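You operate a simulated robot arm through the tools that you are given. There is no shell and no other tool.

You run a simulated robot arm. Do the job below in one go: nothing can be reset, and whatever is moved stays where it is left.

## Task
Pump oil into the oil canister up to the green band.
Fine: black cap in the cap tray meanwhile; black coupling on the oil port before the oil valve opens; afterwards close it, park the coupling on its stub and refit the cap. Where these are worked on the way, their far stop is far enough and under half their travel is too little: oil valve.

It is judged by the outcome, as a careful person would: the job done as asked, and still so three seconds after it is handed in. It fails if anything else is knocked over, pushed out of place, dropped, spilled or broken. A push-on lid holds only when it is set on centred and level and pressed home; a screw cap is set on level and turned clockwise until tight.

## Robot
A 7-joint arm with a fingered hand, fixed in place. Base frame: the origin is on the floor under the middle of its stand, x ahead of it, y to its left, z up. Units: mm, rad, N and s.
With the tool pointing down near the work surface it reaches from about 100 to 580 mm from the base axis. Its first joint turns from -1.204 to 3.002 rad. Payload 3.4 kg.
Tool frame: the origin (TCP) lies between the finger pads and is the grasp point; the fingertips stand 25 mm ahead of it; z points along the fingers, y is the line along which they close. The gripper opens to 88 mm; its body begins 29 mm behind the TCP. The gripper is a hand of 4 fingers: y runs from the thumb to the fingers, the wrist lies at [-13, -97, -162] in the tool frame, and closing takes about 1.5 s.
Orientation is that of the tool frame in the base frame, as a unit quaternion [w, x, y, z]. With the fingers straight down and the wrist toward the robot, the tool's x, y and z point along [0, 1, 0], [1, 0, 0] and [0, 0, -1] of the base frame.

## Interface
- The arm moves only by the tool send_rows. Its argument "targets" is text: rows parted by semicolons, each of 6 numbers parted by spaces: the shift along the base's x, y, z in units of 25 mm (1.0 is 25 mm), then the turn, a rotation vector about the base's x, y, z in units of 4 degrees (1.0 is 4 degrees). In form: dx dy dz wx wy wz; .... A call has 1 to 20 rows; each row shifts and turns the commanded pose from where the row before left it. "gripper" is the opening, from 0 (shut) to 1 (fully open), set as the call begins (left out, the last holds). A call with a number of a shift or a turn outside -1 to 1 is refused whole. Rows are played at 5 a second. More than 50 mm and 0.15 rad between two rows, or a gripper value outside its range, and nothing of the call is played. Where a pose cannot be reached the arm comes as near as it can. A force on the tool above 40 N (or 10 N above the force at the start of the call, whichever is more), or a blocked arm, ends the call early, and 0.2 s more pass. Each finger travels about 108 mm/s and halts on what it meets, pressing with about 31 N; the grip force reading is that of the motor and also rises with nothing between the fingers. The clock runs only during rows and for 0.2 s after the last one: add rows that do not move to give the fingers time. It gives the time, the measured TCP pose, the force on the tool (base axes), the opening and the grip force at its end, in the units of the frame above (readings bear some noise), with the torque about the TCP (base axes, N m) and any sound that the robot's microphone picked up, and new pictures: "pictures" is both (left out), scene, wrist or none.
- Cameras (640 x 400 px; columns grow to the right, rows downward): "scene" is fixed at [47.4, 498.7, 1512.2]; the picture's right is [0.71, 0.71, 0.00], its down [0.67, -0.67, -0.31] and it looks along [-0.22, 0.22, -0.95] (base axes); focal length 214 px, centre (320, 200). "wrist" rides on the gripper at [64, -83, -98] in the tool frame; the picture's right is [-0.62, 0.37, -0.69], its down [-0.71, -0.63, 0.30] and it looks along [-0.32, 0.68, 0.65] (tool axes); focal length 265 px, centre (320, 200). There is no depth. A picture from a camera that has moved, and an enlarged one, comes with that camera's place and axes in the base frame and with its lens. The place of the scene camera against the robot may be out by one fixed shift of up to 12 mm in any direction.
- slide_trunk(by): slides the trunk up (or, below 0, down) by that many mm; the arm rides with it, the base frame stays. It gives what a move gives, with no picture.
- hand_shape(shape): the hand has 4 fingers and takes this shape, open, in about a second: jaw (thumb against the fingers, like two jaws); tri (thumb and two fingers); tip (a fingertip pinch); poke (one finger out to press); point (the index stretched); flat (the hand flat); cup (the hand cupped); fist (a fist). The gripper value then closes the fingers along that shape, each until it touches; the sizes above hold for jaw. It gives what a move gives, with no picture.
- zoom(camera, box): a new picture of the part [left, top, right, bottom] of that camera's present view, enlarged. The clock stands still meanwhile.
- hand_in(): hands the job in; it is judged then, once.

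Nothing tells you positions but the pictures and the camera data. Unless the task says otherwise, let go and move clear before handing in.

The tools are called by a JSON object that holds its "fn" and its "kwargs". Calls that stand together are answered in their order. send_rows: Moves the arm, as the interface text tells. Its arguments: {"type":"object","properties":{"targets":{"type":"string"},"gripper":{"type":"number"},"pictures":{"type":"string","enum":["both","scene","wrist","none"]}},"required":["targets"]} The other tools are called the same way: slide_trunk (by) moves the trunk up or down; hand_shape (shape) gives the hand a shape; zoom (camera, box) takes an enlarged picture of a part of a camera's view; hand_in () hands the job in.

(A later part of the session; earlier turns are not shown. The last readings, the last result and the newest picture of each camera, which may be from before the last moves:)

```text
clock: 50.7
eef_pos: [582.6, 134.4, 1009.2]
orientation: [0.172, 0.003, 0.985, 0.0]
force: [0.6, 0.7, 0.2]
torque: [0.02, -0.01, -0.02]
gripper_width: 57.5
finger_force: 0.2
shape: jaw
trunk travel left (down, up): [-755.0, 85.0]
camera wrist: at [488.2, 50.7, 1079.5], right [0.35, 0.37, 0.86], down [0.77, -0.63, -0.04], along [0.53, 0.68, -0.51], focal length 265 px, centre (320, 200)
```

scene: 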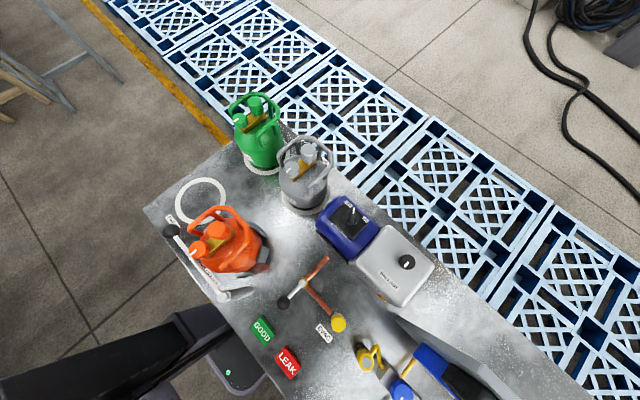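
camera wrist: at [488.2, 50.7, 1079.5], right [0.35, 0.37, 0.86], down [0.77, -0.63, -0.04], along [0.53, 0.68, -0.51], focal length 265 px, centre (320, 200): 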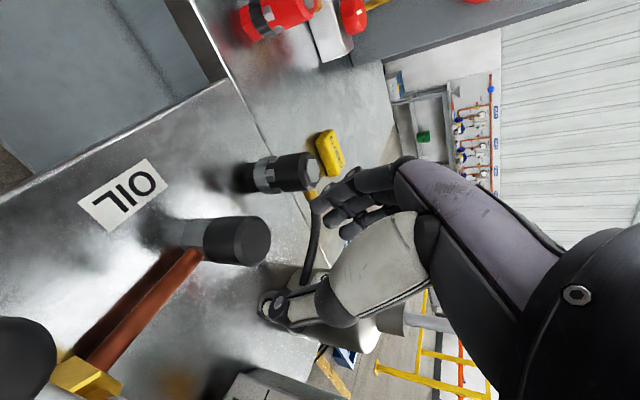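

Aligned above the cap. Descend to grip height.

{"fn": "send_rows", "kwargs": {"targets": "0.03 0.03 -0.76 0 0 0;0 0 -0.76 0 0 0;0 0 -0.76 0 0 0;0 0 0 0 0 0;0 0 0 0 0 0", "pictures": "wrist"}}

{"fn": "zoom", "kwargs": {"camera": "wrist", "box": [200, 150, 440, 300]}}

```text
clock: 51.9
eef_pos: [584.0, 138.1, 952.8]
orientation: [0.172, 0.002, 0.985, -0.001]
force: [0.3, 0.0, -0.1]
torque: [0.0, 0.01, -0.01]
gripper_width: 57.5
finger_force: 0.0
shape: jaw
trunk travel left (down, up): [-755.0, 85.0]
camera wrist: at [489.2, 53.8, 1022.9], right [0.35, 0.37, 0.86], down [0.77, -0.63, -0.04], along [0.53, 0.68, -0.51], focal length 265 px, centre (320, 200)
```

wrist: 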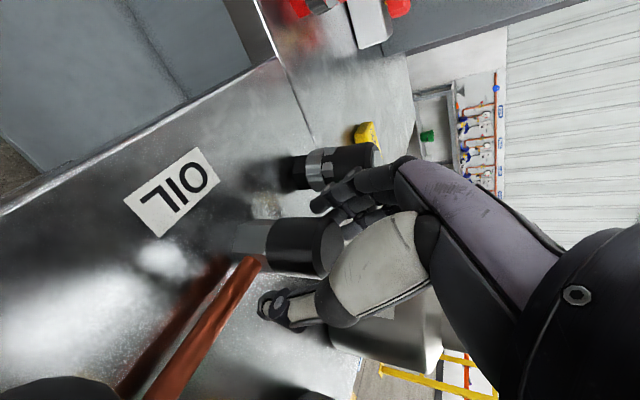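

```text
2.67 times, centred on (320, 225) of wrist
camera zoom: at [489.2, 53.8, 1022.9], right [0.35, 0.37, 0.86], down [0.77, -0.63, -0.04], along [0.53, 0.68, -0.51], focal length 708 px, centre (320, 133)
```

zoom: 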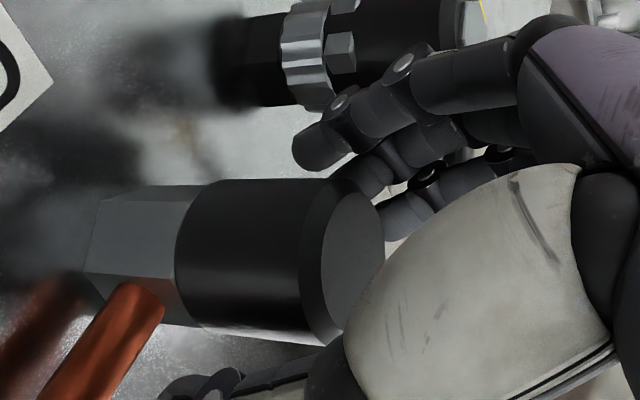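

Hand straddles the cap without contact. Close the fingers on it.

{"fn": "send_rows", "kwargs": {"targets": "0 0 0 0 0 0;0 0 0 0 0 0;0 0 0 0 0 0;0 0 0 0 0 0;0 0 0 0 0 0;0 0 0 0 0 0;0 0 0 0 0 0;0 0 0 0 0 0", "gripper": 0, "pictures": "wrist"}}

{"fn": "zoom", "kwargs": {"camera": "wrist", "box": [200, 150, 440, 300]}}

```text
clock: 53.7
eef_pos: [584.6, 135.7, 952.6]
orientation: [0.172, 0.002, 0.985, -0.001]
force: [2.5, -5.7, -1.1]
torque: [-0.06, -0.03, -0.02]
gripper_width: 20.6
finger_force: 31.1
shape: jaw
trunk travel left (down, up): [-755.0, 85.0]
camera wrist: at [490.0, 52.4, 1022.7], right [0.35, 0.37, 0.86], down [0.77, -0.63, -0.04], along [0.53, 0.68, -0.51], focal length 265 px, centre (320, 200)
```

wrist: 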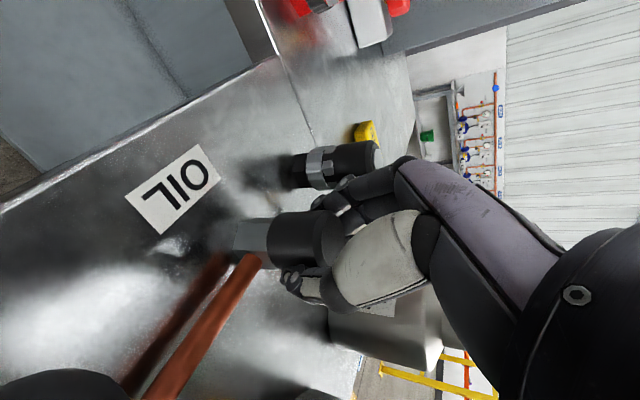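

```text
2.67 times, centred on (320, 225) of wrist
camera zoom: at [490.0, 52.4, 1022.7], right [0.35, 0.37, 0.86], down [0.77, -0.63, -0.04], along [0.53, 0.68, -0.51], focal length 708 px, centre (320, 133)
```

zoom: 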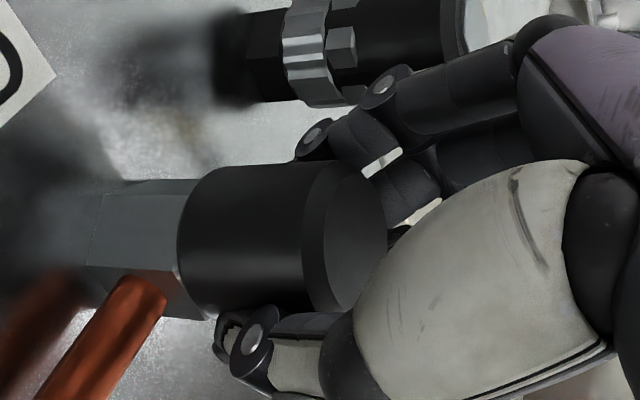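

Grip force 31 N with fingers on the cap. I'll try a gentle straight pull upward.

{"fn": "send_rows", "kwargs": {"targets": "0 0 0.2 0 0 0;0 0 0.2 0 0 0;0 0 0 0 0 0", "pictures": "wrist"}}

{"fn": "zoom", "kwargs": {"camera": "wrist", "box": [200, 150, 440, 300]}}

```text
clock: 54.5
eef_pos: [583.5, 137.8, 962.9]
orientation: [0.171, 0.002, 0.985, 0.0]
force: [0.7, -1.9, 0.5]
torque: [-0.05, -0.03, 0.01]
gripper_width: 19.9
finger_force: 31.3
shape: jaw
trunk travel left (down, up): [-755.0, 85.0]
camera wrist: at [489.3, 53.1, 1033.7], right [0.35, 0.37, 0.86], down [0.77, -0.63, -0.04], along [0.53, 0.68, -0.51], focal length 265 px, centre (320, 200)
```

wrist: 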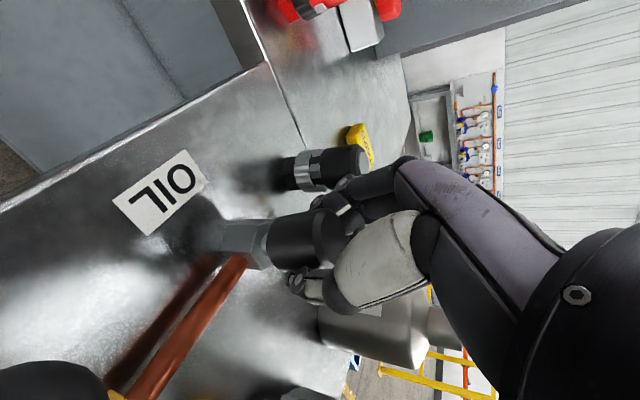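

```text
2.67 times, centred on (320, 225) of wrist
camera zoom: at [489.3, 53.1, 1033.7], right [0.35, 0.37, 0.86], down [0.77, -0.63, -0.04], along [0.53, 0.68, -0.51], focal length 708 px, centre (320, 133)
```

zoom: 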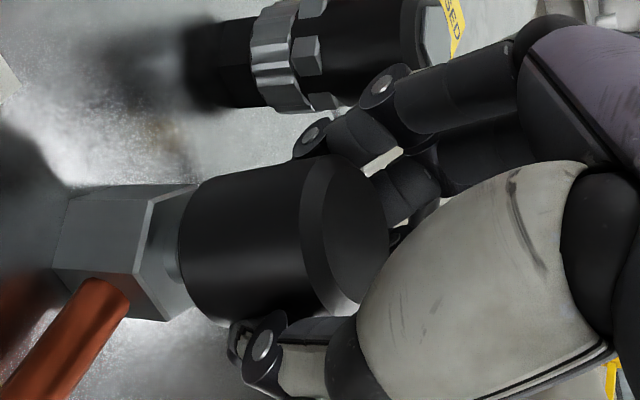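

The cap is coming off freely. Lift it clear.

{"fn": "send_rows", "kwargs": {"targets": "0 0 0.6 0 0 0;0 0 0.8 0 0 0;0 0 1 0 0 0;0 0 1 0 0 0;0 0 1 0 0 0;0 0 0 0 0 0", "pictures": "wrist"}}

{"fn": "zoom", "kwargs": {"camera": "wrist", "box": [120, 150, 440, 350]}}

```text
clock: 55.9
eef_pos: [582.6, 134.7, 1072.6]
orientation: [0.172, 0.003, 0.985, -0.001]
force: [0.9, -0.7, 0.2]
torque: [-0.01, 0.0, -0.01]
gripper_width: 19.7
finger_force: 30.9
shape: jaw
trunk travel left (down, up): [-755.0, 85.0]
camera wrist: at [487.3, 51.0, 1142.4], right [0.35, 0.37, 0.86], down [0.77, -0.63, -0.04], along [0.53, 0.68, -0.51], focal length 265 px, centre (320, 200)
```

wrist: 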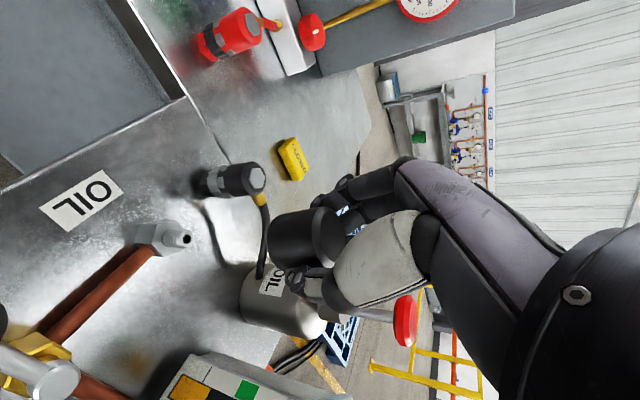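

```text
2.00 times, centred on (280, 250) of wrist
camera zoom: at [487.3, 51.0, 1142.4], right [0.35, 0.37, 0.86], down [0.77, -0.63, -0.04], along [0.53, 0.68, -0.51], focal length 531 px, centre (400, 100)
```

zoom: 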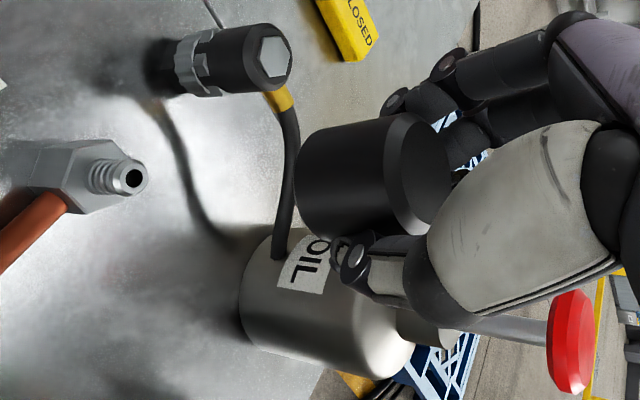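

The cap is held; the port below is a ribbed push-on spigot. Carry the cap to above the CAPS tray at about (437,−200).

{"fn": "send_rows", "kwargs": {"targets": "-0.415 -0.957 0 0 0 0;-0.415 -0.957 0 0 0 0;-0.415 -0.957 0 0 0 0;-0.415 -0.957 0 0 0 0;-0.415 -0.957 0 0 0 0;-0.415 -0.957 0 0 0 0;-0.415 -0.957 0 0 0 0;-0.415 -0.957 0 0 0 0;-0.415 -0.957 0 0 0 0;-0.415 -0.957 0 0 0 0;-0.415 -0.957 0 0 0 0;-0.415 -0.957 0 0 0 0;-0.415 -0.957 0 0 0 0;-0.415 -0.957 0 0 0 0;0 0 0 0 0 0;0 0 0 0 0 0", "pictures": "wrist"}}

```text
clock: 59.3
eef_pos: [438.7, -197.6, 1073.1]
orientation: [0.172, 0.001, 0.985, -0.001]
force: [0.4, -0.4, 0.0]
torque: [-0.01, 0.02, 0.01]
gripper_width: 19.6
finger_force: 30.9
shape: jaw
trunk travel left (down, up): [-755.0, 85.0]
camera wrist: at [343.0, -281.2, 1142.4], right [0.35, 0.37, 0.86], down [0.77, -0.63, -0.04], along [0.53, 0.68, -0.51], focal length 265 px, centre (320, 200)
```

wrist: 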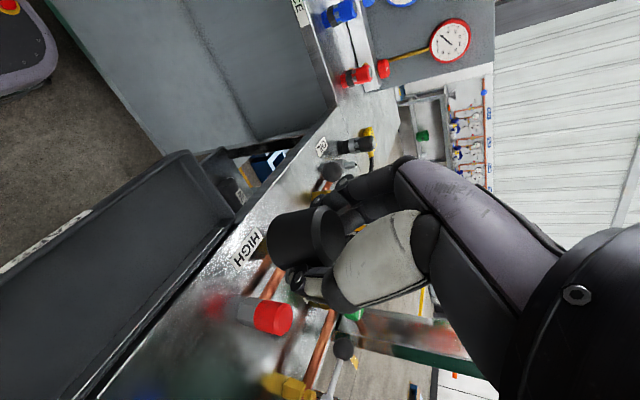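

{"fn": "send_rows", "kwargs": {"targets": "0 0 -0.95 0 0 0;0 0 -0.95 0 0 0;0 0 -0.95 0 0 0;0 0 -0.95 0 0 0;0 0 -0.95 0 0 0;0 0 -0.95 0 0 0;0 0 -0.8 0 0 0;0 0 0 0 0 0", "pictures": "wrist"}}

{"fn": "zoom", "kwargs": {"camera": "wrist", "box": [160, 150, 400, 300]}}

```text
clock: 61.1
eef_pos: [436.8, -198.4, 911.2]
orientation: [0.172, 0.001, 0.985, -0.001]
force: [-0.2, 0.5, 0.0]
torque: [0.05, -0.04, 0.03]
gripper_width: 19.4
finger_force: 31.1
shape: jaw
trunk travel left (down, up): [-755.0, 85.0]
camera wrist: at [341.6, -282.8, 981.0], right [0.35, 0.37, 0.86], down [0.77, -0.63, -0.04], along [0.53, 0.68, -0.51], focal length 265 px, centre (320, 200)
```

wrist: 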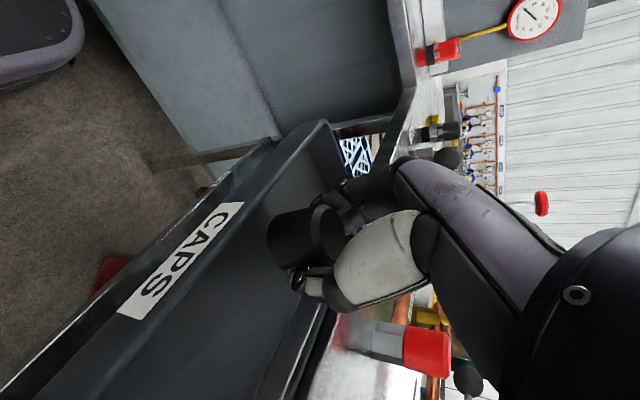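

```text
2.67 times, centred on (280, 225) of wrist
camera zoom: at [341.6, -282.8, 981.0], right [0.35, 0.37, 0.86], down [0.77, -0.63, -0.04], along [0.53, 0.68, -0.51], focal length 708 px, centre (427, 133)
```

zoom: 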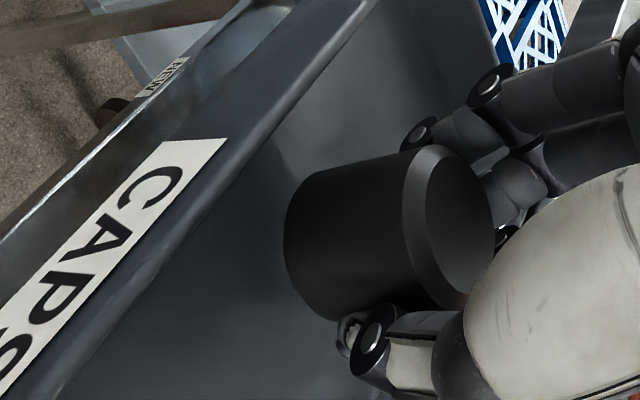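

{"fn": "send_rows", "kwargs": {"targets": "0 0 -0.2 0 0 0;0 0 -0.2 0 0 0;0 0 -0.2 0 0 0;0 0 -0.2 0 0 0;0 0 0 0 0 0", "pictures": "none"}}

{"fn": "send_rows", "kwargs": {"targets": "0 0 -0.2 0 0 0;0 0 0 0 0 0", "pictures": "wrist"}}

```text
clock: 62.3
eef_pos: [436.2, -198.1, 894.8]
orientation: [0.178, 0.001, 0.984, -0.001]
force: [1.5, -1.3, 36.2]
torque: [0.53, -0.08, -0.01]
gripper_width: 21.0
finger_force: 30.9
shape: jaw
trunk travel left (down, up): [-755.0, 85.0]
```

```text
clock: 62.7
eef_pos: [437.3, -196.2, 893.7]
orientation: [0.181, 0.001, 0.983, 0.002]
force: [-6.1, 3.2, 27.5]
torque: [0.53, 0.15, 0.14]
gripper_width: 20.8
finger_force: 31.0
shape: jaw
trunk travel left (down, up): [-755.0, 85.0]
stopped in row 1: the force on the tool passed its limit at 48 N (the readings are from after the stop); the commanded pose is now the measured one
camera wrist: at [341.4, -279.7, 962.9], right [0.34, 0.36, 0.87], down [0.77, -0.63, -0.04], along [0.54, 0.69, -0.49], focal length 265 px, centre (320, 200)
```

wrist: 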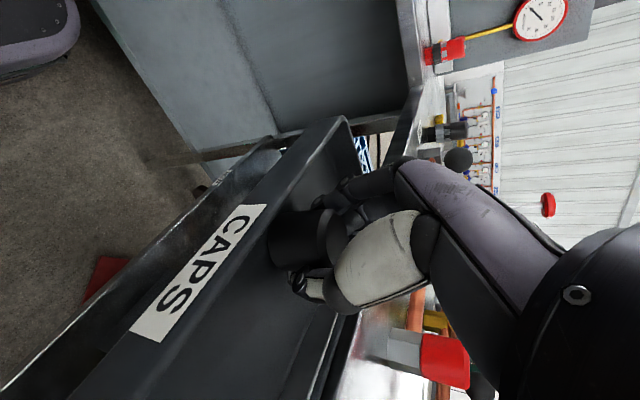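

The cap stands on the tray floor (contact at TCP z≈894). Ease off the pressure slightly and open.

{"fn": "send_rows", "kwargs": {"targets": "0 0 0.06 0 0 0;0 0 0 0 0 0", "pictures": "none"}}

{"fn": "send_rows", "kwargs": {"targets": "0 0 0 0 0 0;0 0 0 0 0 0;0 0 0 0 0 0;0 0 0 0 0 0;0 0 0 0 0 0", "gripper": 0.6, "pictures": "wrist"}}

{"fn": "zoom", "kwargs": {"camera": "wrist", "box": [160, 150, 400, 300]}}

```text
clock: 63.3
eef_pos: [436.5, -196.9, 895.7]
orientation: [0.179, 0.001, 0.984, 0.0]
force: [-4.3, 4.4, 27.9]
torque: [0.59, 0.11, 0.11]
gripper_width: 20.6
finger_force: 31.6
shape: jaw
trunk travel left (down, up): [-755.0, 85.0]
```

```text
clock: 64.5
eef_pos: [435.7, -197.5, 895.0]
orientation: [0.178, 0.002, 0.984, 0.001]
force: [-5.7, -3.2, 26.6]
torque: [0.18, 0.13, 0.12]
gripper_width: 47.2
finger_force: 0.1
shape: jaw
trunk travel left (down, up): [-755.0, 85.0]
camera wrist: at [340.4, -282.2, 962.6], right [0.34, 0.37, 0.87], down [0.77, -0.63, -0.04], along [0.54, 0.68, -0.5], focal length 265 px, centre (320, 200)
```

wrist: 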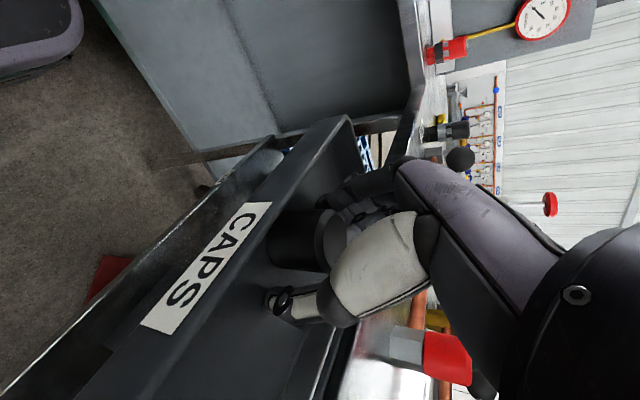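

```text
2.67 times, centred on (280, 225) of wrist
camera zoom: at [340.4, -282.2, 962.6], right [0.34, 0.37, 0.87], down [0.77, -0.63, -0.04], along [0.54, 0.68, -0.5], focal length 708 px, centre (427, 133)
```

zoom: 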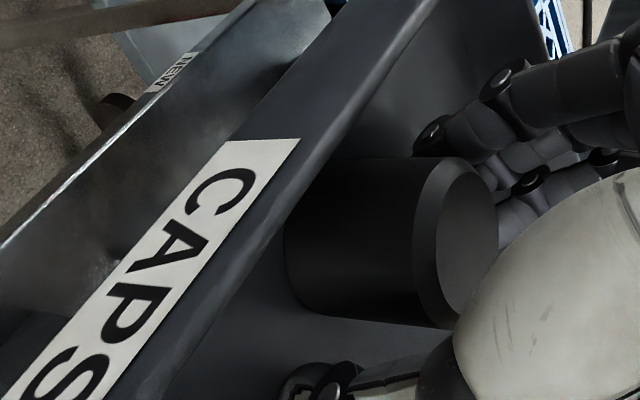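

{"fn": "send_rows", "kwargs": {"targets": "0 0 0.2 0 0 0;0 0 0.2 0 0 0;0 0 0 0 0 0", "pictures": "wrist"}}

{"fn": "zoom", "kwargs": {"camera": "wrist", "box": [160, 150, 400, 300]}}

```text
clock: 65.3
eef_pos: [437.7, -199.0, 903.4]
orientation: [0.175, 0.002, 0.985, 0.0]
force: [0.0, -0.6, 1.0]
torque: [-0.01, 0.0, 0.0]
gripper_width: 52.5
finger_force: 0.0
shape: jaw
trunk travel left (down, up): [-755.0, 85.0]
camera wrist: at [342.9, -282.9, 970.9], right [0.34, 0.37, 0.87], down [0.77, -0.63, -0.04], along [0.53, 0.68, -0.5], focal length 265 px, centre (320, 200)
```

wrist: 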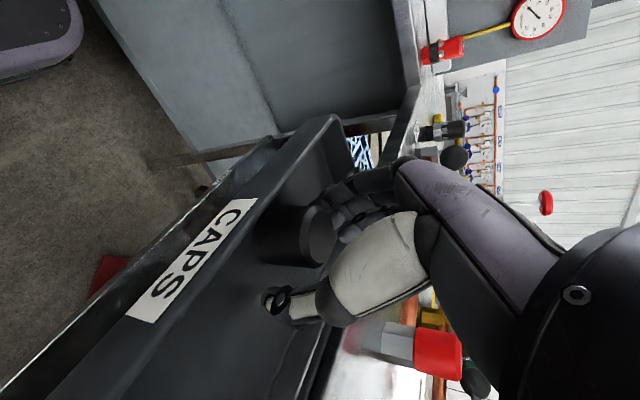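

```text
2.67 times, centred on (280, 225) of wrist
camera zoom: at [342.9, -282.9, 970.9], right [0.34, 0.37, 0.87], down [0.77, -0.63, -0.04], along [0.53, 0.68, -0.5], focal length 708 px, centre (427, 133)
```

zoom: 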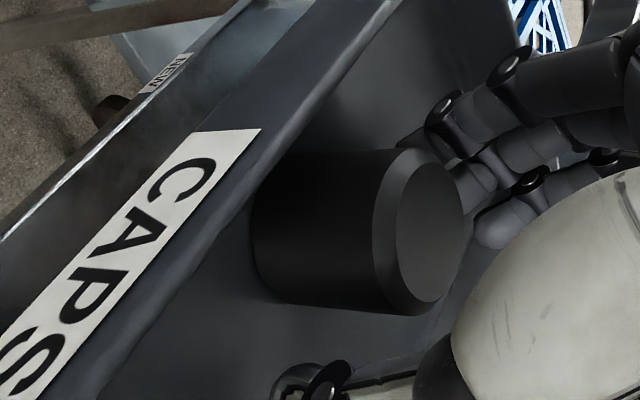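

The cap stands upright in the CAPS tray. Next: rise and go above the coupling.

{"fn": "send_rows", "kwargs": {"targets": "0 0 0.5 0 0 0;0 0 0.9 0 0 0;0 0 1 0 0 0;0 0 1 0 0 0;0 0 1 0 0 0;0 0 1 0 0 0;0 0 1 0 0 0;0 0 0 0 0 0", "gripper": 0.65, "pictures": "wrist"}}

{"fn": "send_rows", "kwargs": {"targets": "0.3435 0.9717 0 0 0 0;0.3435 0.9717 0 0 0 0;0.3435 0.9717 0 0 0 0;0.3435 0.9717 0 0 0 0;0.3435 0.9717 0 0 0 0;0.3435 0.9717 0 0 0 0;0.3435 0.9717 0 0 0 0;0.3435 0.9717 0 0 0 0;0.3435 0.9717 0 0 0 0;0.3435 0.9717 0 0 0 0;0.3435 0.9717 0 0 0 0;0.3435 0.9717 0 0 0 0;0.3435 0.9717 0 0 0 0;0.3435 0.9717 0 0 0 0;0.3435 0.9717 0 0 0 0;0.3435 0.9717 0 0 0 0;0.3435 0.9717 0 0 0 0;0 0 0 0 0 0;0 0 0 0 0 0", "pictures": "wrist"}}

```text
clock: 67.1
eef_pos: [440.3, -197.8, 1062.8]
orientation: [0.177, 0.003, 0.984, 0.002]
force: [0.9, 0.4, 0.2]
torque: [-0.05, -0.03, -0.02]
gripper_width: 56.8
finger_force: 0.0
shape: jaw
trunk travel left (down, up): [-755.0, 85.0]
camera wrist: at [344.7, -282.1, 1132.6], right [0.34, 0.36, 0.87], down [0.77, -0.63, -0.04], along [0.53, 0.68, -0.5], focal length 265 px, centre (320, 200)
```

wrist: 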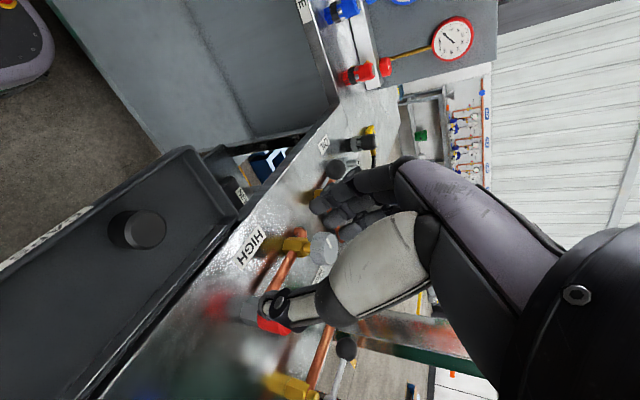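

```text
clock: 71.1
eef_pos: [584.7, 216.1, 1061.2]
orientation: [0.177, 0.002, 0.984, 0.001]
force: [-0.5, -0.1, -0.6]
torque: [0.0, 0.0, 0.01]
gripper_width: 57.1
finger_force: 0.0
shape: jaw
trunk travel left (down, up): [-755.0, 85.0]
camera wrist: at [488.9, 132.3, 1130.3], right [0.34, 0.37, 0.87], down [0.77, -0.63, -0.04], along [0.53, 0.68, -0.5], focal length 265 px, centre (320, 200)
```

wrist: 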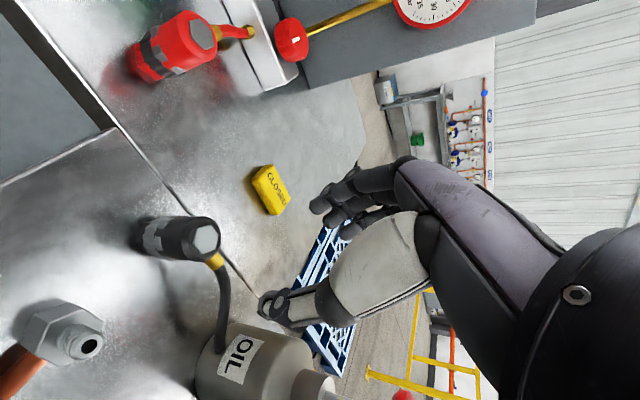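

{"fn": "zoom", "kwargs": {"camera": "wrist", "box": [0, 180, 320, 380]}}

{"fn": "zoom", "kwargs": {"camera": "wrist", "box": [110, 190, 270, 290]}}

```text
2.00 times, centred on (160, 280) of wrist
camera zoom: at [488.9, 132.3, 1130.3], right [0.34, 0.37, 0.87], down [0.77, -0.63, -0.04], along [0.53, 0.68, -0.5], focal length 531 px, centre (640, 40)
```

zoom: 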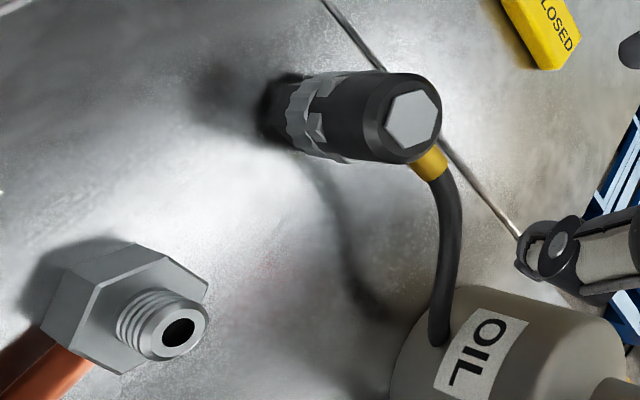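

```text
4.00 times, centred on (190, 240) of wrist
camera zoom: at [488.9, 132.3, 1130.3], right [0.34, 0.37, 0.87], down [0.77, -0.63, -0.04], along [0.53, 0.68, -0.5], focal length 1062 px, centre (840, 40)
```

zoom: 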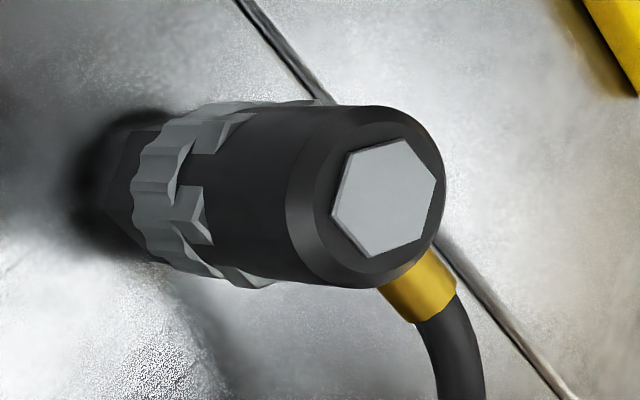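

Coupling is directly below with the hose leaving away from me; descend around its black body.

{"fn": "send_rows", "kwargs": {"targets": "-0.04 -0.1 -0.9 0 0 0;0 0 -0.9 0 0 0;0 0 -0.9 0 0 0;0 0 -0.7 0 0 0;0 0 -0.4 0 0 0;0 0 -0.34 0 0 0;0 0 0 0 0 0;0 0 0 0 0 0", "pictures": "wrist"}}

{"fn": "zoom", "kwargs": {"camera": "wrist", "box": [180, 150, 420, 300]}}

```text
clock: 72.9
eef_pos: [583.6, 212.0, 958.2]
orientation: [0.176, 0.001, 0.984, 0.001]
force: [0.4, 0.0, 0.0]
torque: [-0.01, -0.01, 0.03]
gripper_width: 56.7
finger_force: 0.0
shape: jaw
trunk travel left (down, up): [-755.0, 85.0]
camera wrist: at [488.4, 128.0, 1027.6], right [0.34, 0.37, 0.87], down [0.77, -0.63, -0.04], along [0.53, 0.68, -0.5], focal length 265 px, centre (320, 200)
```

wrist: 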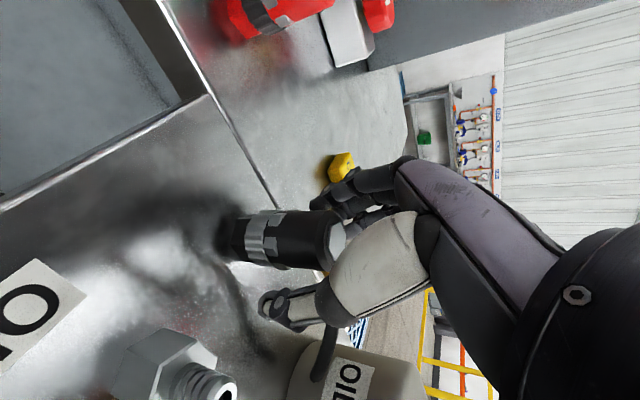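

```text
2.67 times, centred on (300, 225) of wrist
camera zoom: at [488.4, 128.0, 1027.6], right [0.34, 0.37, 0.87], down [0.77, -0.63, -0.04], along [0.53, 0.68, -0.5], focal length 708 px, centre (373, 133)
```

zoom: 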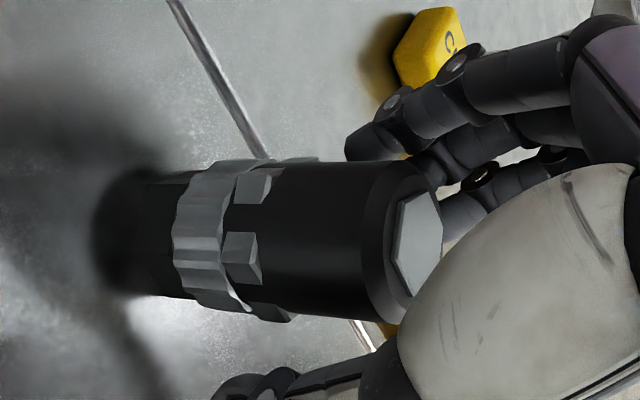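

{"fn": "send_rows", "kwargs": {"targets": "0 0 0 0 0 0;0 0 0 0 0 0;0 0 0 0 0 0;0 0 0 0 0 0;0 0 0 0 0 0;0 0 0 0 0 0;0 0 0 0 0 0;0 0 0 0 0 0", "gripper": 0, "pictures": "wrist"}}

{"fn": "zoom", "kwargs": {"camera": "wrist", "box": [180, 150, 420, 300]}}

```text
clock: 74.7
eef_pos: [583.0, 212.4, 959.0]
orientation: [0.177, 0.001, 0.984, 0.001]
force: [1.6, -0.6, 0.5]
torque: [-0.03, -0.03, -0.01]
gripper_width: 23.2
finger_force: 30.9
shape: jaw
trunk travel left (down, up): [-755.0, 85.0]
camera wrist: at [488.7, 127.8, 1027.7], right [0.34, 0.37, 0.87], down [0.77, -0.63, -0.04], along [0.53, 0.68, -0.5], focal length 265 px, centre (320, 200)
```

wrist: 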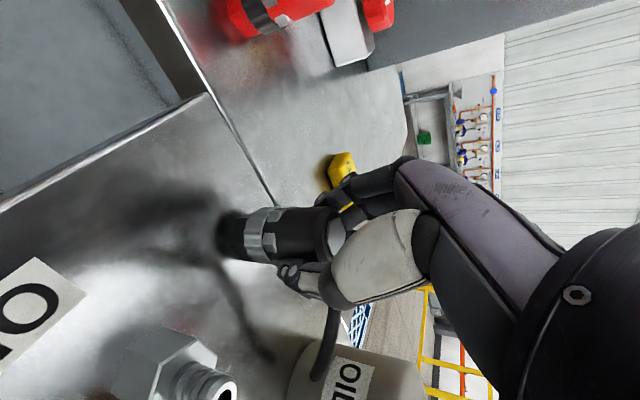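

```text
2.67 times, centred on (300, 225) of wrist
camera zoom: at [488.7, 127.8, 1027.7], right [0.34, 0.37, 0.87], down [0.77, -0.63, -0.04], along [0.53, 0.68, -0.5], focal length 708 px, centre (373, 133)
```

zoom: 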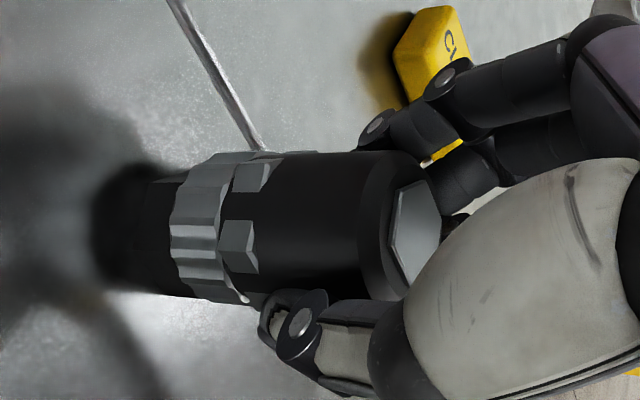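

Gripped. Gentle pull upward on the coupling.

{"fn": "send_rows", "kwargs": {"targets": "0 0 0.2 0 0 0;0 0 0.2 0 0 0;0 0 0 0 0 0", "pictures": "wrist"}}

{"fn": "zoom", "kwargs": {"camera": "wrist", "box": [180, 150, 420, 300]}}

```text
clock: 75.5
eef_pos: [584.9, 211.3, 968.7]
orientation: [0.176, 0.002, 0.984, 0.002]
force: [0.3, -0.9, 0.6]
torque: [-0.04, -0.01, 0.0]
gripper_width: 23.1
finger_force: 30.9
shape: jaw
trunk travel left (down, up): [-755.0, 85.0]
camera wrist: at [489.6, 128.3, 1037.3], right [0.34, 0.36, 0.87], down [0.77, -0.63, -0.04], along [0.53, 0.68, -0.5], focal length 265 px, centre (320, 200)
```

wrist: 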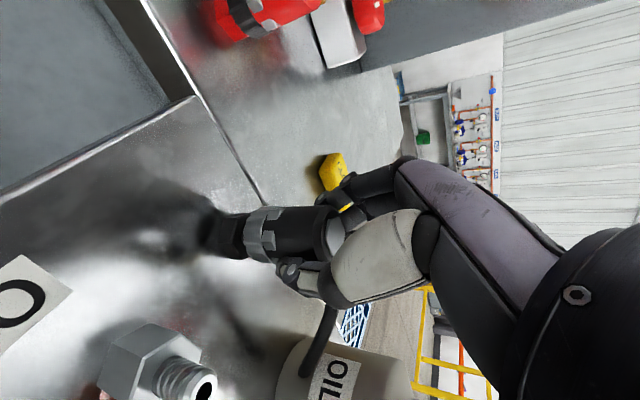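

```text
2.67 times, centred on (300, 225) of wrist
camera zoom: at [489.6, 128.3, 1037.3], right [0.34, 0.36, 0.87], down [0.77, -0.63, -0.04], along [0.53, 0.68, -0.5], focal length 708 px, centre (373, 133)
```

zoom: 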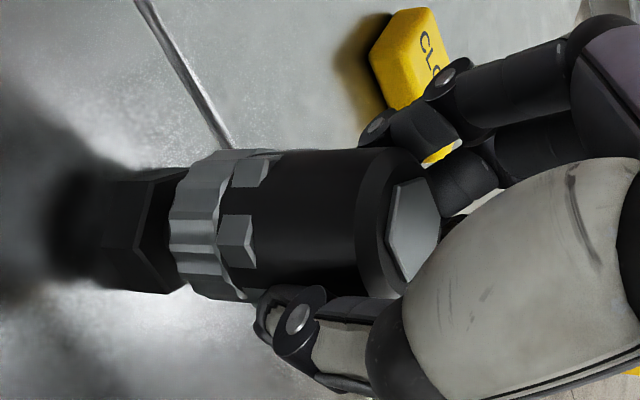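

The coupling lifts freely. Raise it ~50 mm, then translate to above the oil port.

{"fn": "send_rows", "kwargs": {"targets": "0 0 0.5 0 0 0;0 0 0.6 0 0 0;0 0 0.6 0 0 0;0 0 0 0 0 0", "pictures": "none"}}

{"fn": "send_rows", "kwargs": {"targets": "0 -0.5 0 0 0 0;0 -0.7 0 0 0 0;0 -0.7 0 0 0 0;0 -0.7 0 0 0 0;0 -0.46 0 0 0 0;0 0 0 0 0 0;0 0 0 0 0 0", "pictures": "wrist"}}

{"fn": "zoom", "kwargs": {"camera": "wrist", "box": [140, 150, 380, 300]}}

```text
clock: 76.5
eef_pos: [584.2, 210.8, 1010.6]
orientation: [0.175, 0.002, 0.984, 0.001]
force: [0.6, 0.4, -1.4]
torque: [0.01, 0.0, 0.0]
gripper_width: 22.8
finger_force: 31.0
shape: jaw
trunk travel left (down, up): [-755.0, 85.0]
```

```text
clock: 78.1
eef_pos: [584.6, 136.4, 1009.6]
orientation: [0.177, 0.002, 0.984, 0.001]
force: [0.0, -0.8, -2.0]
torque: [-0.02, 0.01, 0.02]
gripper_width: 22.0
finger_force: 31.1
shape: jaw
trunk travel left (down, up): [-755.0, 85.0]
camera wrist: at [489.7, 52.1, 1077.6], right [0.34, 0.36, 0.87], down [0.77, -0.63, -0.04], along [0.53, 0.68, -0.5], focal length 265 px, centre (320, 200)
```

wrist: 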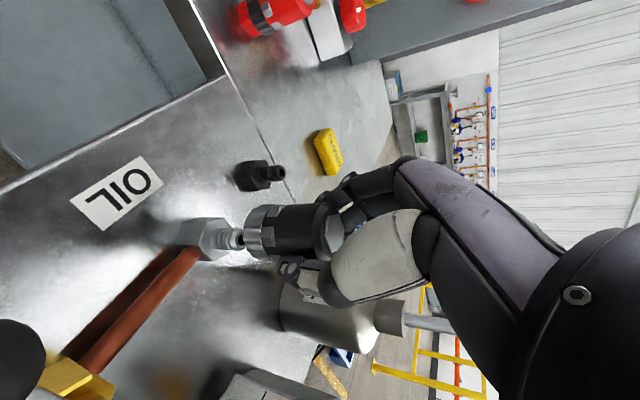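

```text
2.67 times, centred on (260, 225) of wrist
camera zoom: at [489.7, 52.1, 1077.6], right [0.34, 0.36, 0.87], down [0.77, -0.63, -0.04], along [0.53, 0.68, -0.5], focal length 708 px, centre (480, 133)
```

zoom: 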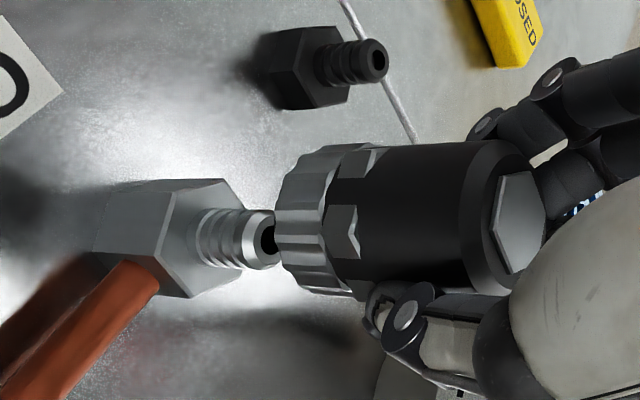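

The coupling is above the port, but appears offset a few mm. I'll measure it more finely before lowering.

{"fn": "zoom", "kwargs": {"camera": "wrist", "box": [200, 180, 360, 280]}}

```text
4.00 times, centred on (280, 230) of wrist
camera zoom: at [489.7, 52.1, 1077.6], right [0.34, 0.36, 0.87], down [0.77, -0.63, -0.04], along [0.53, 0.68, -0.5], focal length 1062 px, centre (480, 80)
```

zoom: 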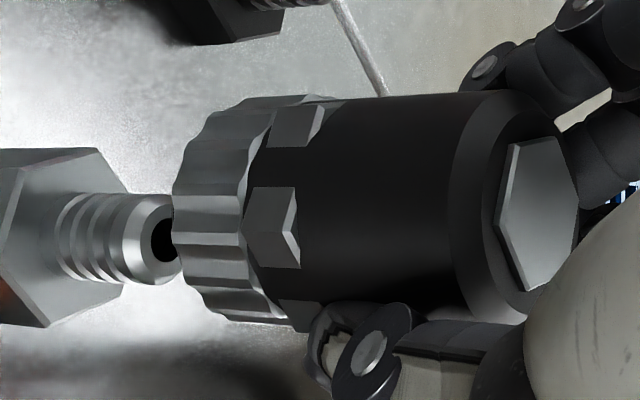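

{"fn": "send_rows", "kwargs": {"targets": "0.11 -0.03 0 0 0.2 0;0.11 -0.03 0 0 0.2 0;0 0 0 0 0 0;0 0 0 0 0 0", "pictures": "none"}}

{"fn": "zoom", "kwargs": {"camera": "wrist", "box": [200, 180, 360, 280]}}

```text
clock: 79.1
eef_pos: [590.2, 134.3, 1010.8]
orientation: [0.162, 0.002, 0.987, 0.0]
force: [-0.3, 0.7, -1.4]
torque: [-0.01, -0.01, 0.05]
gripper_width: 22.2
finger_force: 30.6
shape: jaw
trunk travel left (down, up): [-755.0, 85.0]
```

```text
4.00 times, centred on (280, 230) of wrist
camera zoom: at [497.1, 51.0, 1081.7], right [0.37, 0.37, 0.86], down [0.77, -0.63, -0.06], along [0.52, 0.68, -0.51], focal length 1062 px, centre (480, 80)
```

zoom: 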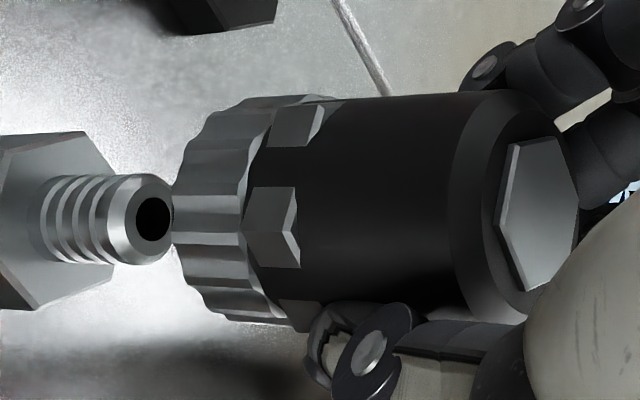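

{"fn": "send_rows", "kwargs": {"targets": "0.06 -0.06 -0.28 0 0 0;0 0 -0.28 0 0 0;0 0 0 0 0 0;0 0 0 0 0 0", "pictures": "none"}}

{"fn": "zoom", "kwargs": {"camera": "wrist", "box": [200, 180, 360, 280]}}

```text
clock: 80.1
eef_pos: [593.1, 132.4, 996.1]
orientation: [0.162, 0.001, 0.987, 0.001]
force: [-0.9, 0.1, -1.1]
torque: [0.03, 0.02, -0.02]
gripper_width: 22.7
finger_force: 31.0
shape: jaw
trunk travel left (down, up): [-755.0, 85.0]
```

```text
4.00 times, centred on (280, 230) of wrist
camera zoom: at [499.2, 48.0, 1068.2], right [0.37, 0.37, 0.86], down [0.77, -0.63, -0.06], along [0.52, 0.68, -0.51], focal length 1062 px, centre (480, 80)
```

zoom: 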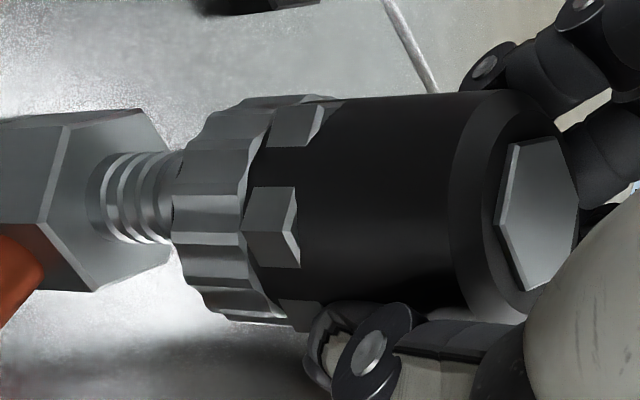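

{"fn": "send_rows", "kwargs": {"targets": "-0.09 0 0 0 0 0;0 0 0 0 0 0;0 0 0 0 0 0", "pictures": "none"}}

{"fn": "zoom", "kwargs": {"camera": "wrist", "box": [200, 180, 360, 280]}}

```text
clock: 80.9
eef_pos: [591.9, 132.3, 996.5]
orientation: [0.162, 0.002, 0.987, 0.001]
force: [-0.4, 0.3, -1.6]
torque: [-0.04, -0.01, -0.02]
gripper_width: 22.5
finger_force: 31.3
shape: jaw
trunk travel left (down, up): [-755.0, 85.0]
```

```text
4.00 times, centred on (280, 230) of wrist
camera zoom: at [496.6, 48.5, 1068.4], right [0.37, 0.37, 0.86], down [0.77, -0.63, -0.06], along [0.52, 0.68, -0.51], focal length 1062 px, centre (480, 80)
```

zoom: 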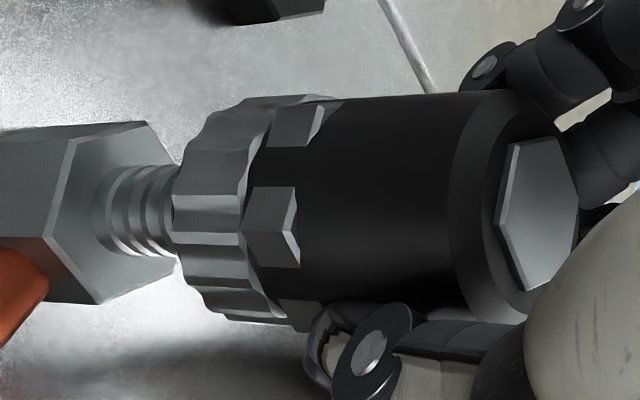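

Aligned laterally in view. Lower slowly to start engaging and watch the forces.

{"fn": "send_rows", "kwargs": {"targets": "0 0 -0.15 0 0 0;0 0 -0.15 0 0 0;0 0 -0.15 0 0 0;0 0 0 0 0 0", "pictures": "none"}}

{"fn": "zoom", "kwargs": {"camera": "wrist", "box": [200, 180, 360, 280]}}

```text
clock: 81.9
eef_pos: [587.7, 132.5, 987.0]
orientation: [0.162, 0.001, 0.987, 0.0]
force: [-0.2, -1.6, -1.3]
torque: [-0.02, 0.01, 0.02]
gripper_width: 22.5
finger_force: 31.2
shape: jaw
trunk travel left (down, up): [-755.0, 85.0]
```

```text
4.00 times, centred on (280, 230) of wrist
camera zoom: at [494.9, 48.1, 1057.4], right [0.37, 0.37, 0.86], down [0.77, -0.63, -0.06], along [0.52, 0.68, -0.51], focal length 1062 px, centre (480, 80)
```

zoom: 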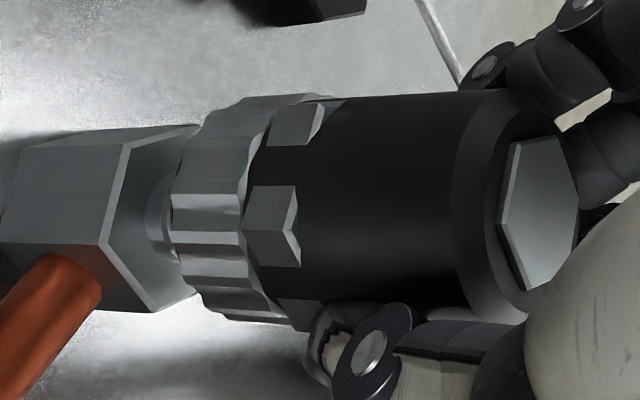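

{"fn": "send_rows", "kwargs": {"targets": "0.05 -0.01 0 0 0 0;0 0 0 0 0 0;0 0 0 0 0 0", "pictures": "none"}}

{"fn": "zoom", "kwargs": {"camera": "wrist", "box": [200, 180, 360, 280]}}

```text
clock: 82.7
eef_pos: [589.5, 132.1, 986.2]
orientation: [0.162, 0.002, 0.987, 0.0]
force: [-1.5, -1.8, -2.3]
torque: [-0.06, 0.09, 0.02]
gripper_width: 22.3
finger_force: 30.8
shape: jaw
trunk travel left (down, up): [-755.0, 85.0]
```

```text
4.00 times, centred on (280, 230) of wrist
camera zoom: at [496.4, 48.1, 1057.4], right [0.37, 0.36, 0.86], down [0.77, -0.63, -0.06], along [0.52, 0.68, -0.51], focal length 1062 px, centre (480, 80)
```

zoom: 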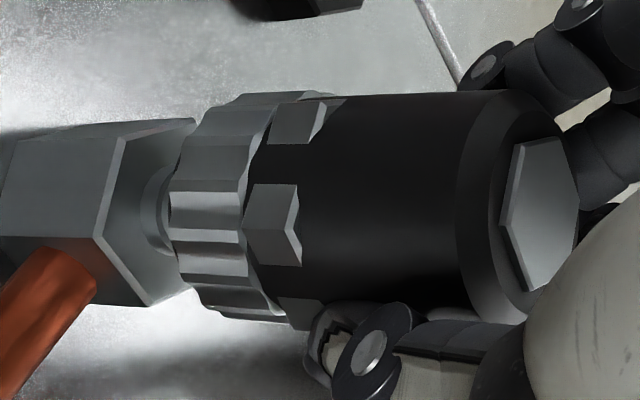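

{"fn": "send_rows", "kwargs": {"targets": "0 0 -0.15 0 0 0;0 0 -0.15 0 0 0;0 0 0 0 0 0", "pictures": "none"}}

{"fn": "zoom", "kwargs": {"camera": "wrist", "box": [200, 180, 360, 280]}}

```text
clock: 83.5
eef_pos: [590.3, 132.0, 978.1]
orientation: [0.163, 0.002, 0.987, 0.002]
force: [-0.9, -4.4, 4.5]
torque: [-0.13, 0.09, 0.02]
gripper_width: 22.3
finger_force: 31.3
shape: jaw
trunk travel left (down, up): [-755.0, 85.0]
```

```text
4.00 times, centred on (280, 230) of wrist
camera zoom: at [496.2, 48.9, 1050.3], right [0.36, 0.36, 0.86], down [0.77, -0.63, -0.06], along [0.52, 0.68, -0.51], focal length 1062 px, centre (480, 80)
```

zoom: 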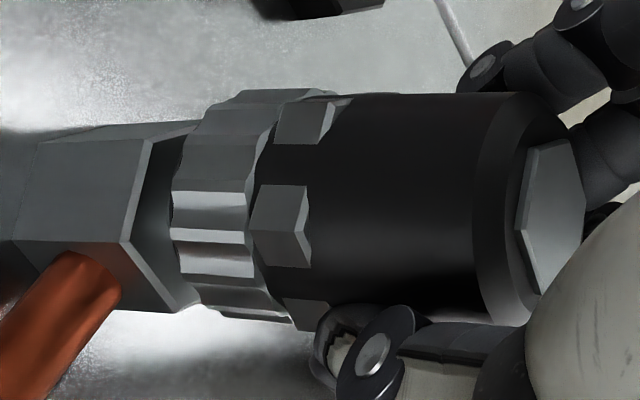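

Light contact: side force −4.4 N in y says the coupling should go slightly toward −y. Correct a little and continue.

{"fn": "send_rows", "kwargs": {"targets": "0 -0.06 0 0 0 0;0 0 0 0 0 0", "pictures": "none"}}

{"fn": "zoom", "kwargs": {"camera": "wrist", "box": [200, 180, 360, 280]}}

```text
clock: 84.1
eef_pos: [588.6, 133.3, 977.6]
orientation: [0.163, 0.002, 0.987, 0.001]
force: [-1.1, -1.1, 5.0]
torque: [-0.02, 0.04, 0.03]
gripper_width: 22.6
finger_force: 30.6
shape: jaw
trunk travel left (down, up): [-755.0, 85.0]
```

```text
4.00 times, centred on (280, 230) of wrist
camera zoom: at [496.2, 48.4, 1049.8], right [0.37, 0.36, 0.86], down [0.77, -0.63, -0.06], along [0.52, 0.68, -0.51], focal length 1062 px, centre (480, 80)
```

zoom: 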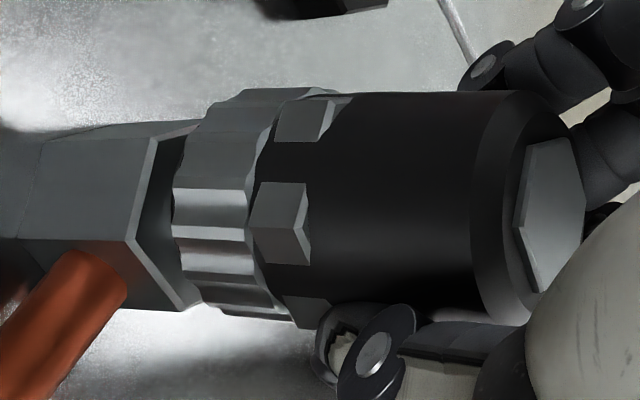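

{"fn": "send_rows", "kwargs": {"targets": "0 0 -0.12 0 0 0;0 0 -0.12 0 0 0;0 0 0 0 0 0", "pictures": "none"}}

{"fn": "zoom", "kwargs": {"camera": "wrist", "box": [200, 180, 360, 280]}}

```text
clock: 84.9
eef_pos: [589.6, 131.3, 973.1]
orientation: [0.164, 0.002, 0.987, 0.001]
force: [-0.9, -2.0, 0.9]
torque: [0.01, 0.02, 0.05]
gripper_width: 22.5
finger_force: 30.9
shape: jaw
trunk travel left (down, up): [-755.0, 85.0]
```

```text
4.00 times, centred on (280, 230) of wrist
camera zoom: at [496.5, 47.6, 1044.0], right [0.37, 0.36, 0.86], down [0.77, -0.63, -0.06], along [0.52, 0.68, -0.51], focal length 1062 px, centre (480, 80)
```

zoom: 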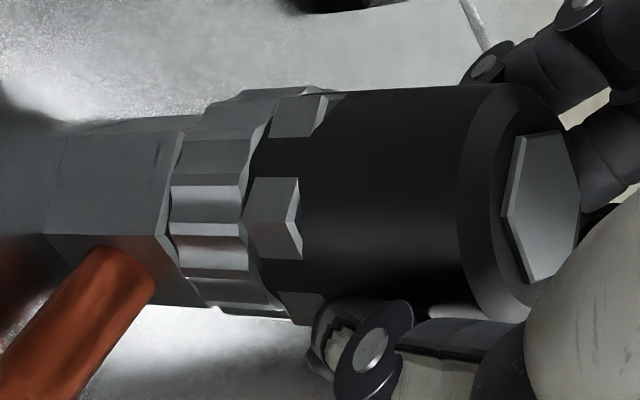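

It looks nearly seated. Press down a bit more to be sure it is home.

{"fn": "send_rows", "kwargs": {"targets": "0 0 -0.1 0 0 0;0 0 -0.1 0 0 0;0 0 0 0 0 0", "pictures": "none"}}

{"fn": "zoom", "kwargs": {"camera": "wrist", "box": [200, 180, 360, 280]}}

```text
clock: 85.7
eef_pos: [590.0, 131.7, 969.7]
orientation: [0.165, 0.002, 0.986, 0.002]
force: [-0.7, -0.5, 15.9]
torque: [0.15, -0.08, -0.01]
gripper_width: 23.1
finger_force: 31.1
shape: jaw
trunk travel left (down, up): [-755.0, 85.0]
```

```text
4.00 times, centred on (280, 230) of wrist
camera zoom: at [495.4, 47.1, 1041.6], right [0.36, 0.36, 0.86], down [0.77, -0.63, -0.06], along [0.52, 0.68, -0.51], focal length 1062 px, centre (480, 80)
```

zoom: 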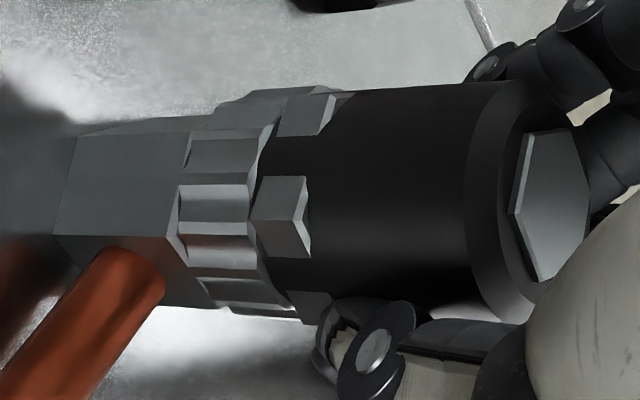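

{"fn": "send_rows", "kwargs": {"targets": "0 0 -0.1 0 0 0;0 0 -0.06 0 0 0;0 0 0 0 0 0", "pictures": "none"}}

{"fn": "zoom", "kwargs": {"camera": "wrist", "box": [200, 180, 360, 280]}}

```text
clock: 86.5
eef_pos: [591.8, 130.5, 961.1]
orientation: [0.161, 0.002, 0.987, 0.001]
force: [8.9, -0.1, 6.2]
torque: [0.23, -0.14, -0.03]
gripper_width: 19.4
finger_force: 31.6
shape: jaw
trunk travel left (down, up): [-755.0, 85.0]
```

```text
4.00 times, centred on (280, 230) of wrist
camera zoom: at [498.6, 46.5, 1033.3], right [0.37, 0.37, 0.85], down [0.77, -0.63, -0.06], along [0.52, 0.68, -0.52], focal length 1062 px, centre (480, 80)
```

zoom: 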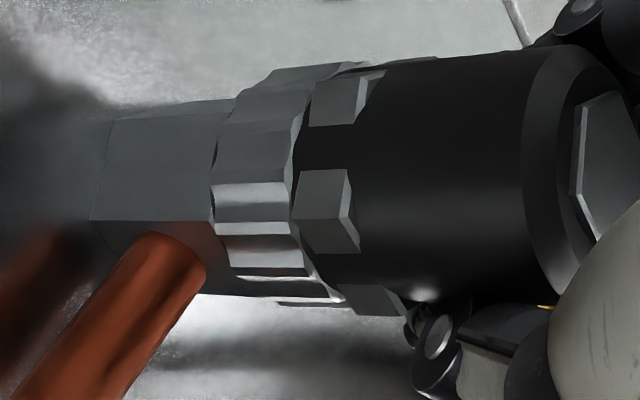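

The coupling stopped moving and the hand slid down on it, so it is home. Release and back off upward.

{"fn": "send_rows", "kwargs": {"targets": "0 0 0 0 0 0;0 0 0 0 0 0;0 0 0 0 0 0;0 0 0 0 0 0;0 0 0 0 0 0", "gripper": 0.65, "pictures": "wrist"}}

{"fn": "zoom", "kwargs": {"camera": "wrist", "box": [180, 150, 420, 300]}}

```text
clock: 87.7
eef_pos: [590.5, 130.7, 963.7]
orientation: [0.163, 0.002, 0.987, 0.0]
force: [-0.1, 0.4, -0.6]
torque: [0.01, -0.02, -0.02]
gripper_width: 57.0
finger_force: 0.0
shape: jaw
trunk travel left (down, up): [-755.0, 85.0]
camera wrist: at [496.8, 47.1, 1034.8], right [0.37, 0.37, 0.86], down [0.77, -0.63, -0.06], along [0.52, 0.68, -0.51], focal length 265 px, centre (320, 200)
```

wrist: 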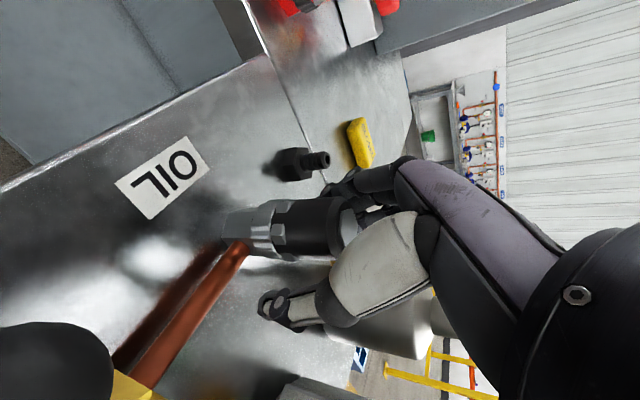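

```text
2.67 times, centred on (300, 225) of wrist
camera zoom: at [496.8, 47.1, 1034.8], right [0.37, 0.37, 0.86], down [0.77, -0.63, -0.06], along [0.52, 0.68, -0.51], focal length 708 px, centre (373, 133)
```

zoom: 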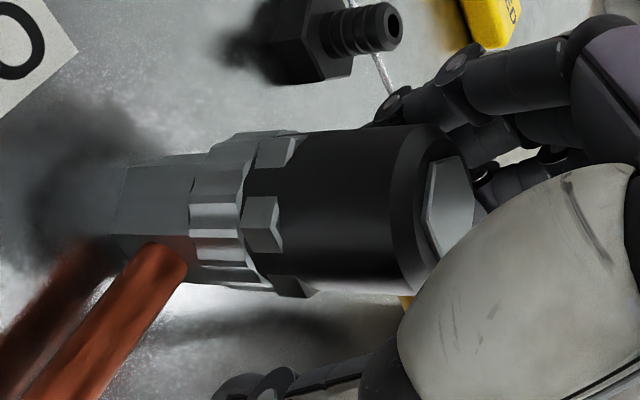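

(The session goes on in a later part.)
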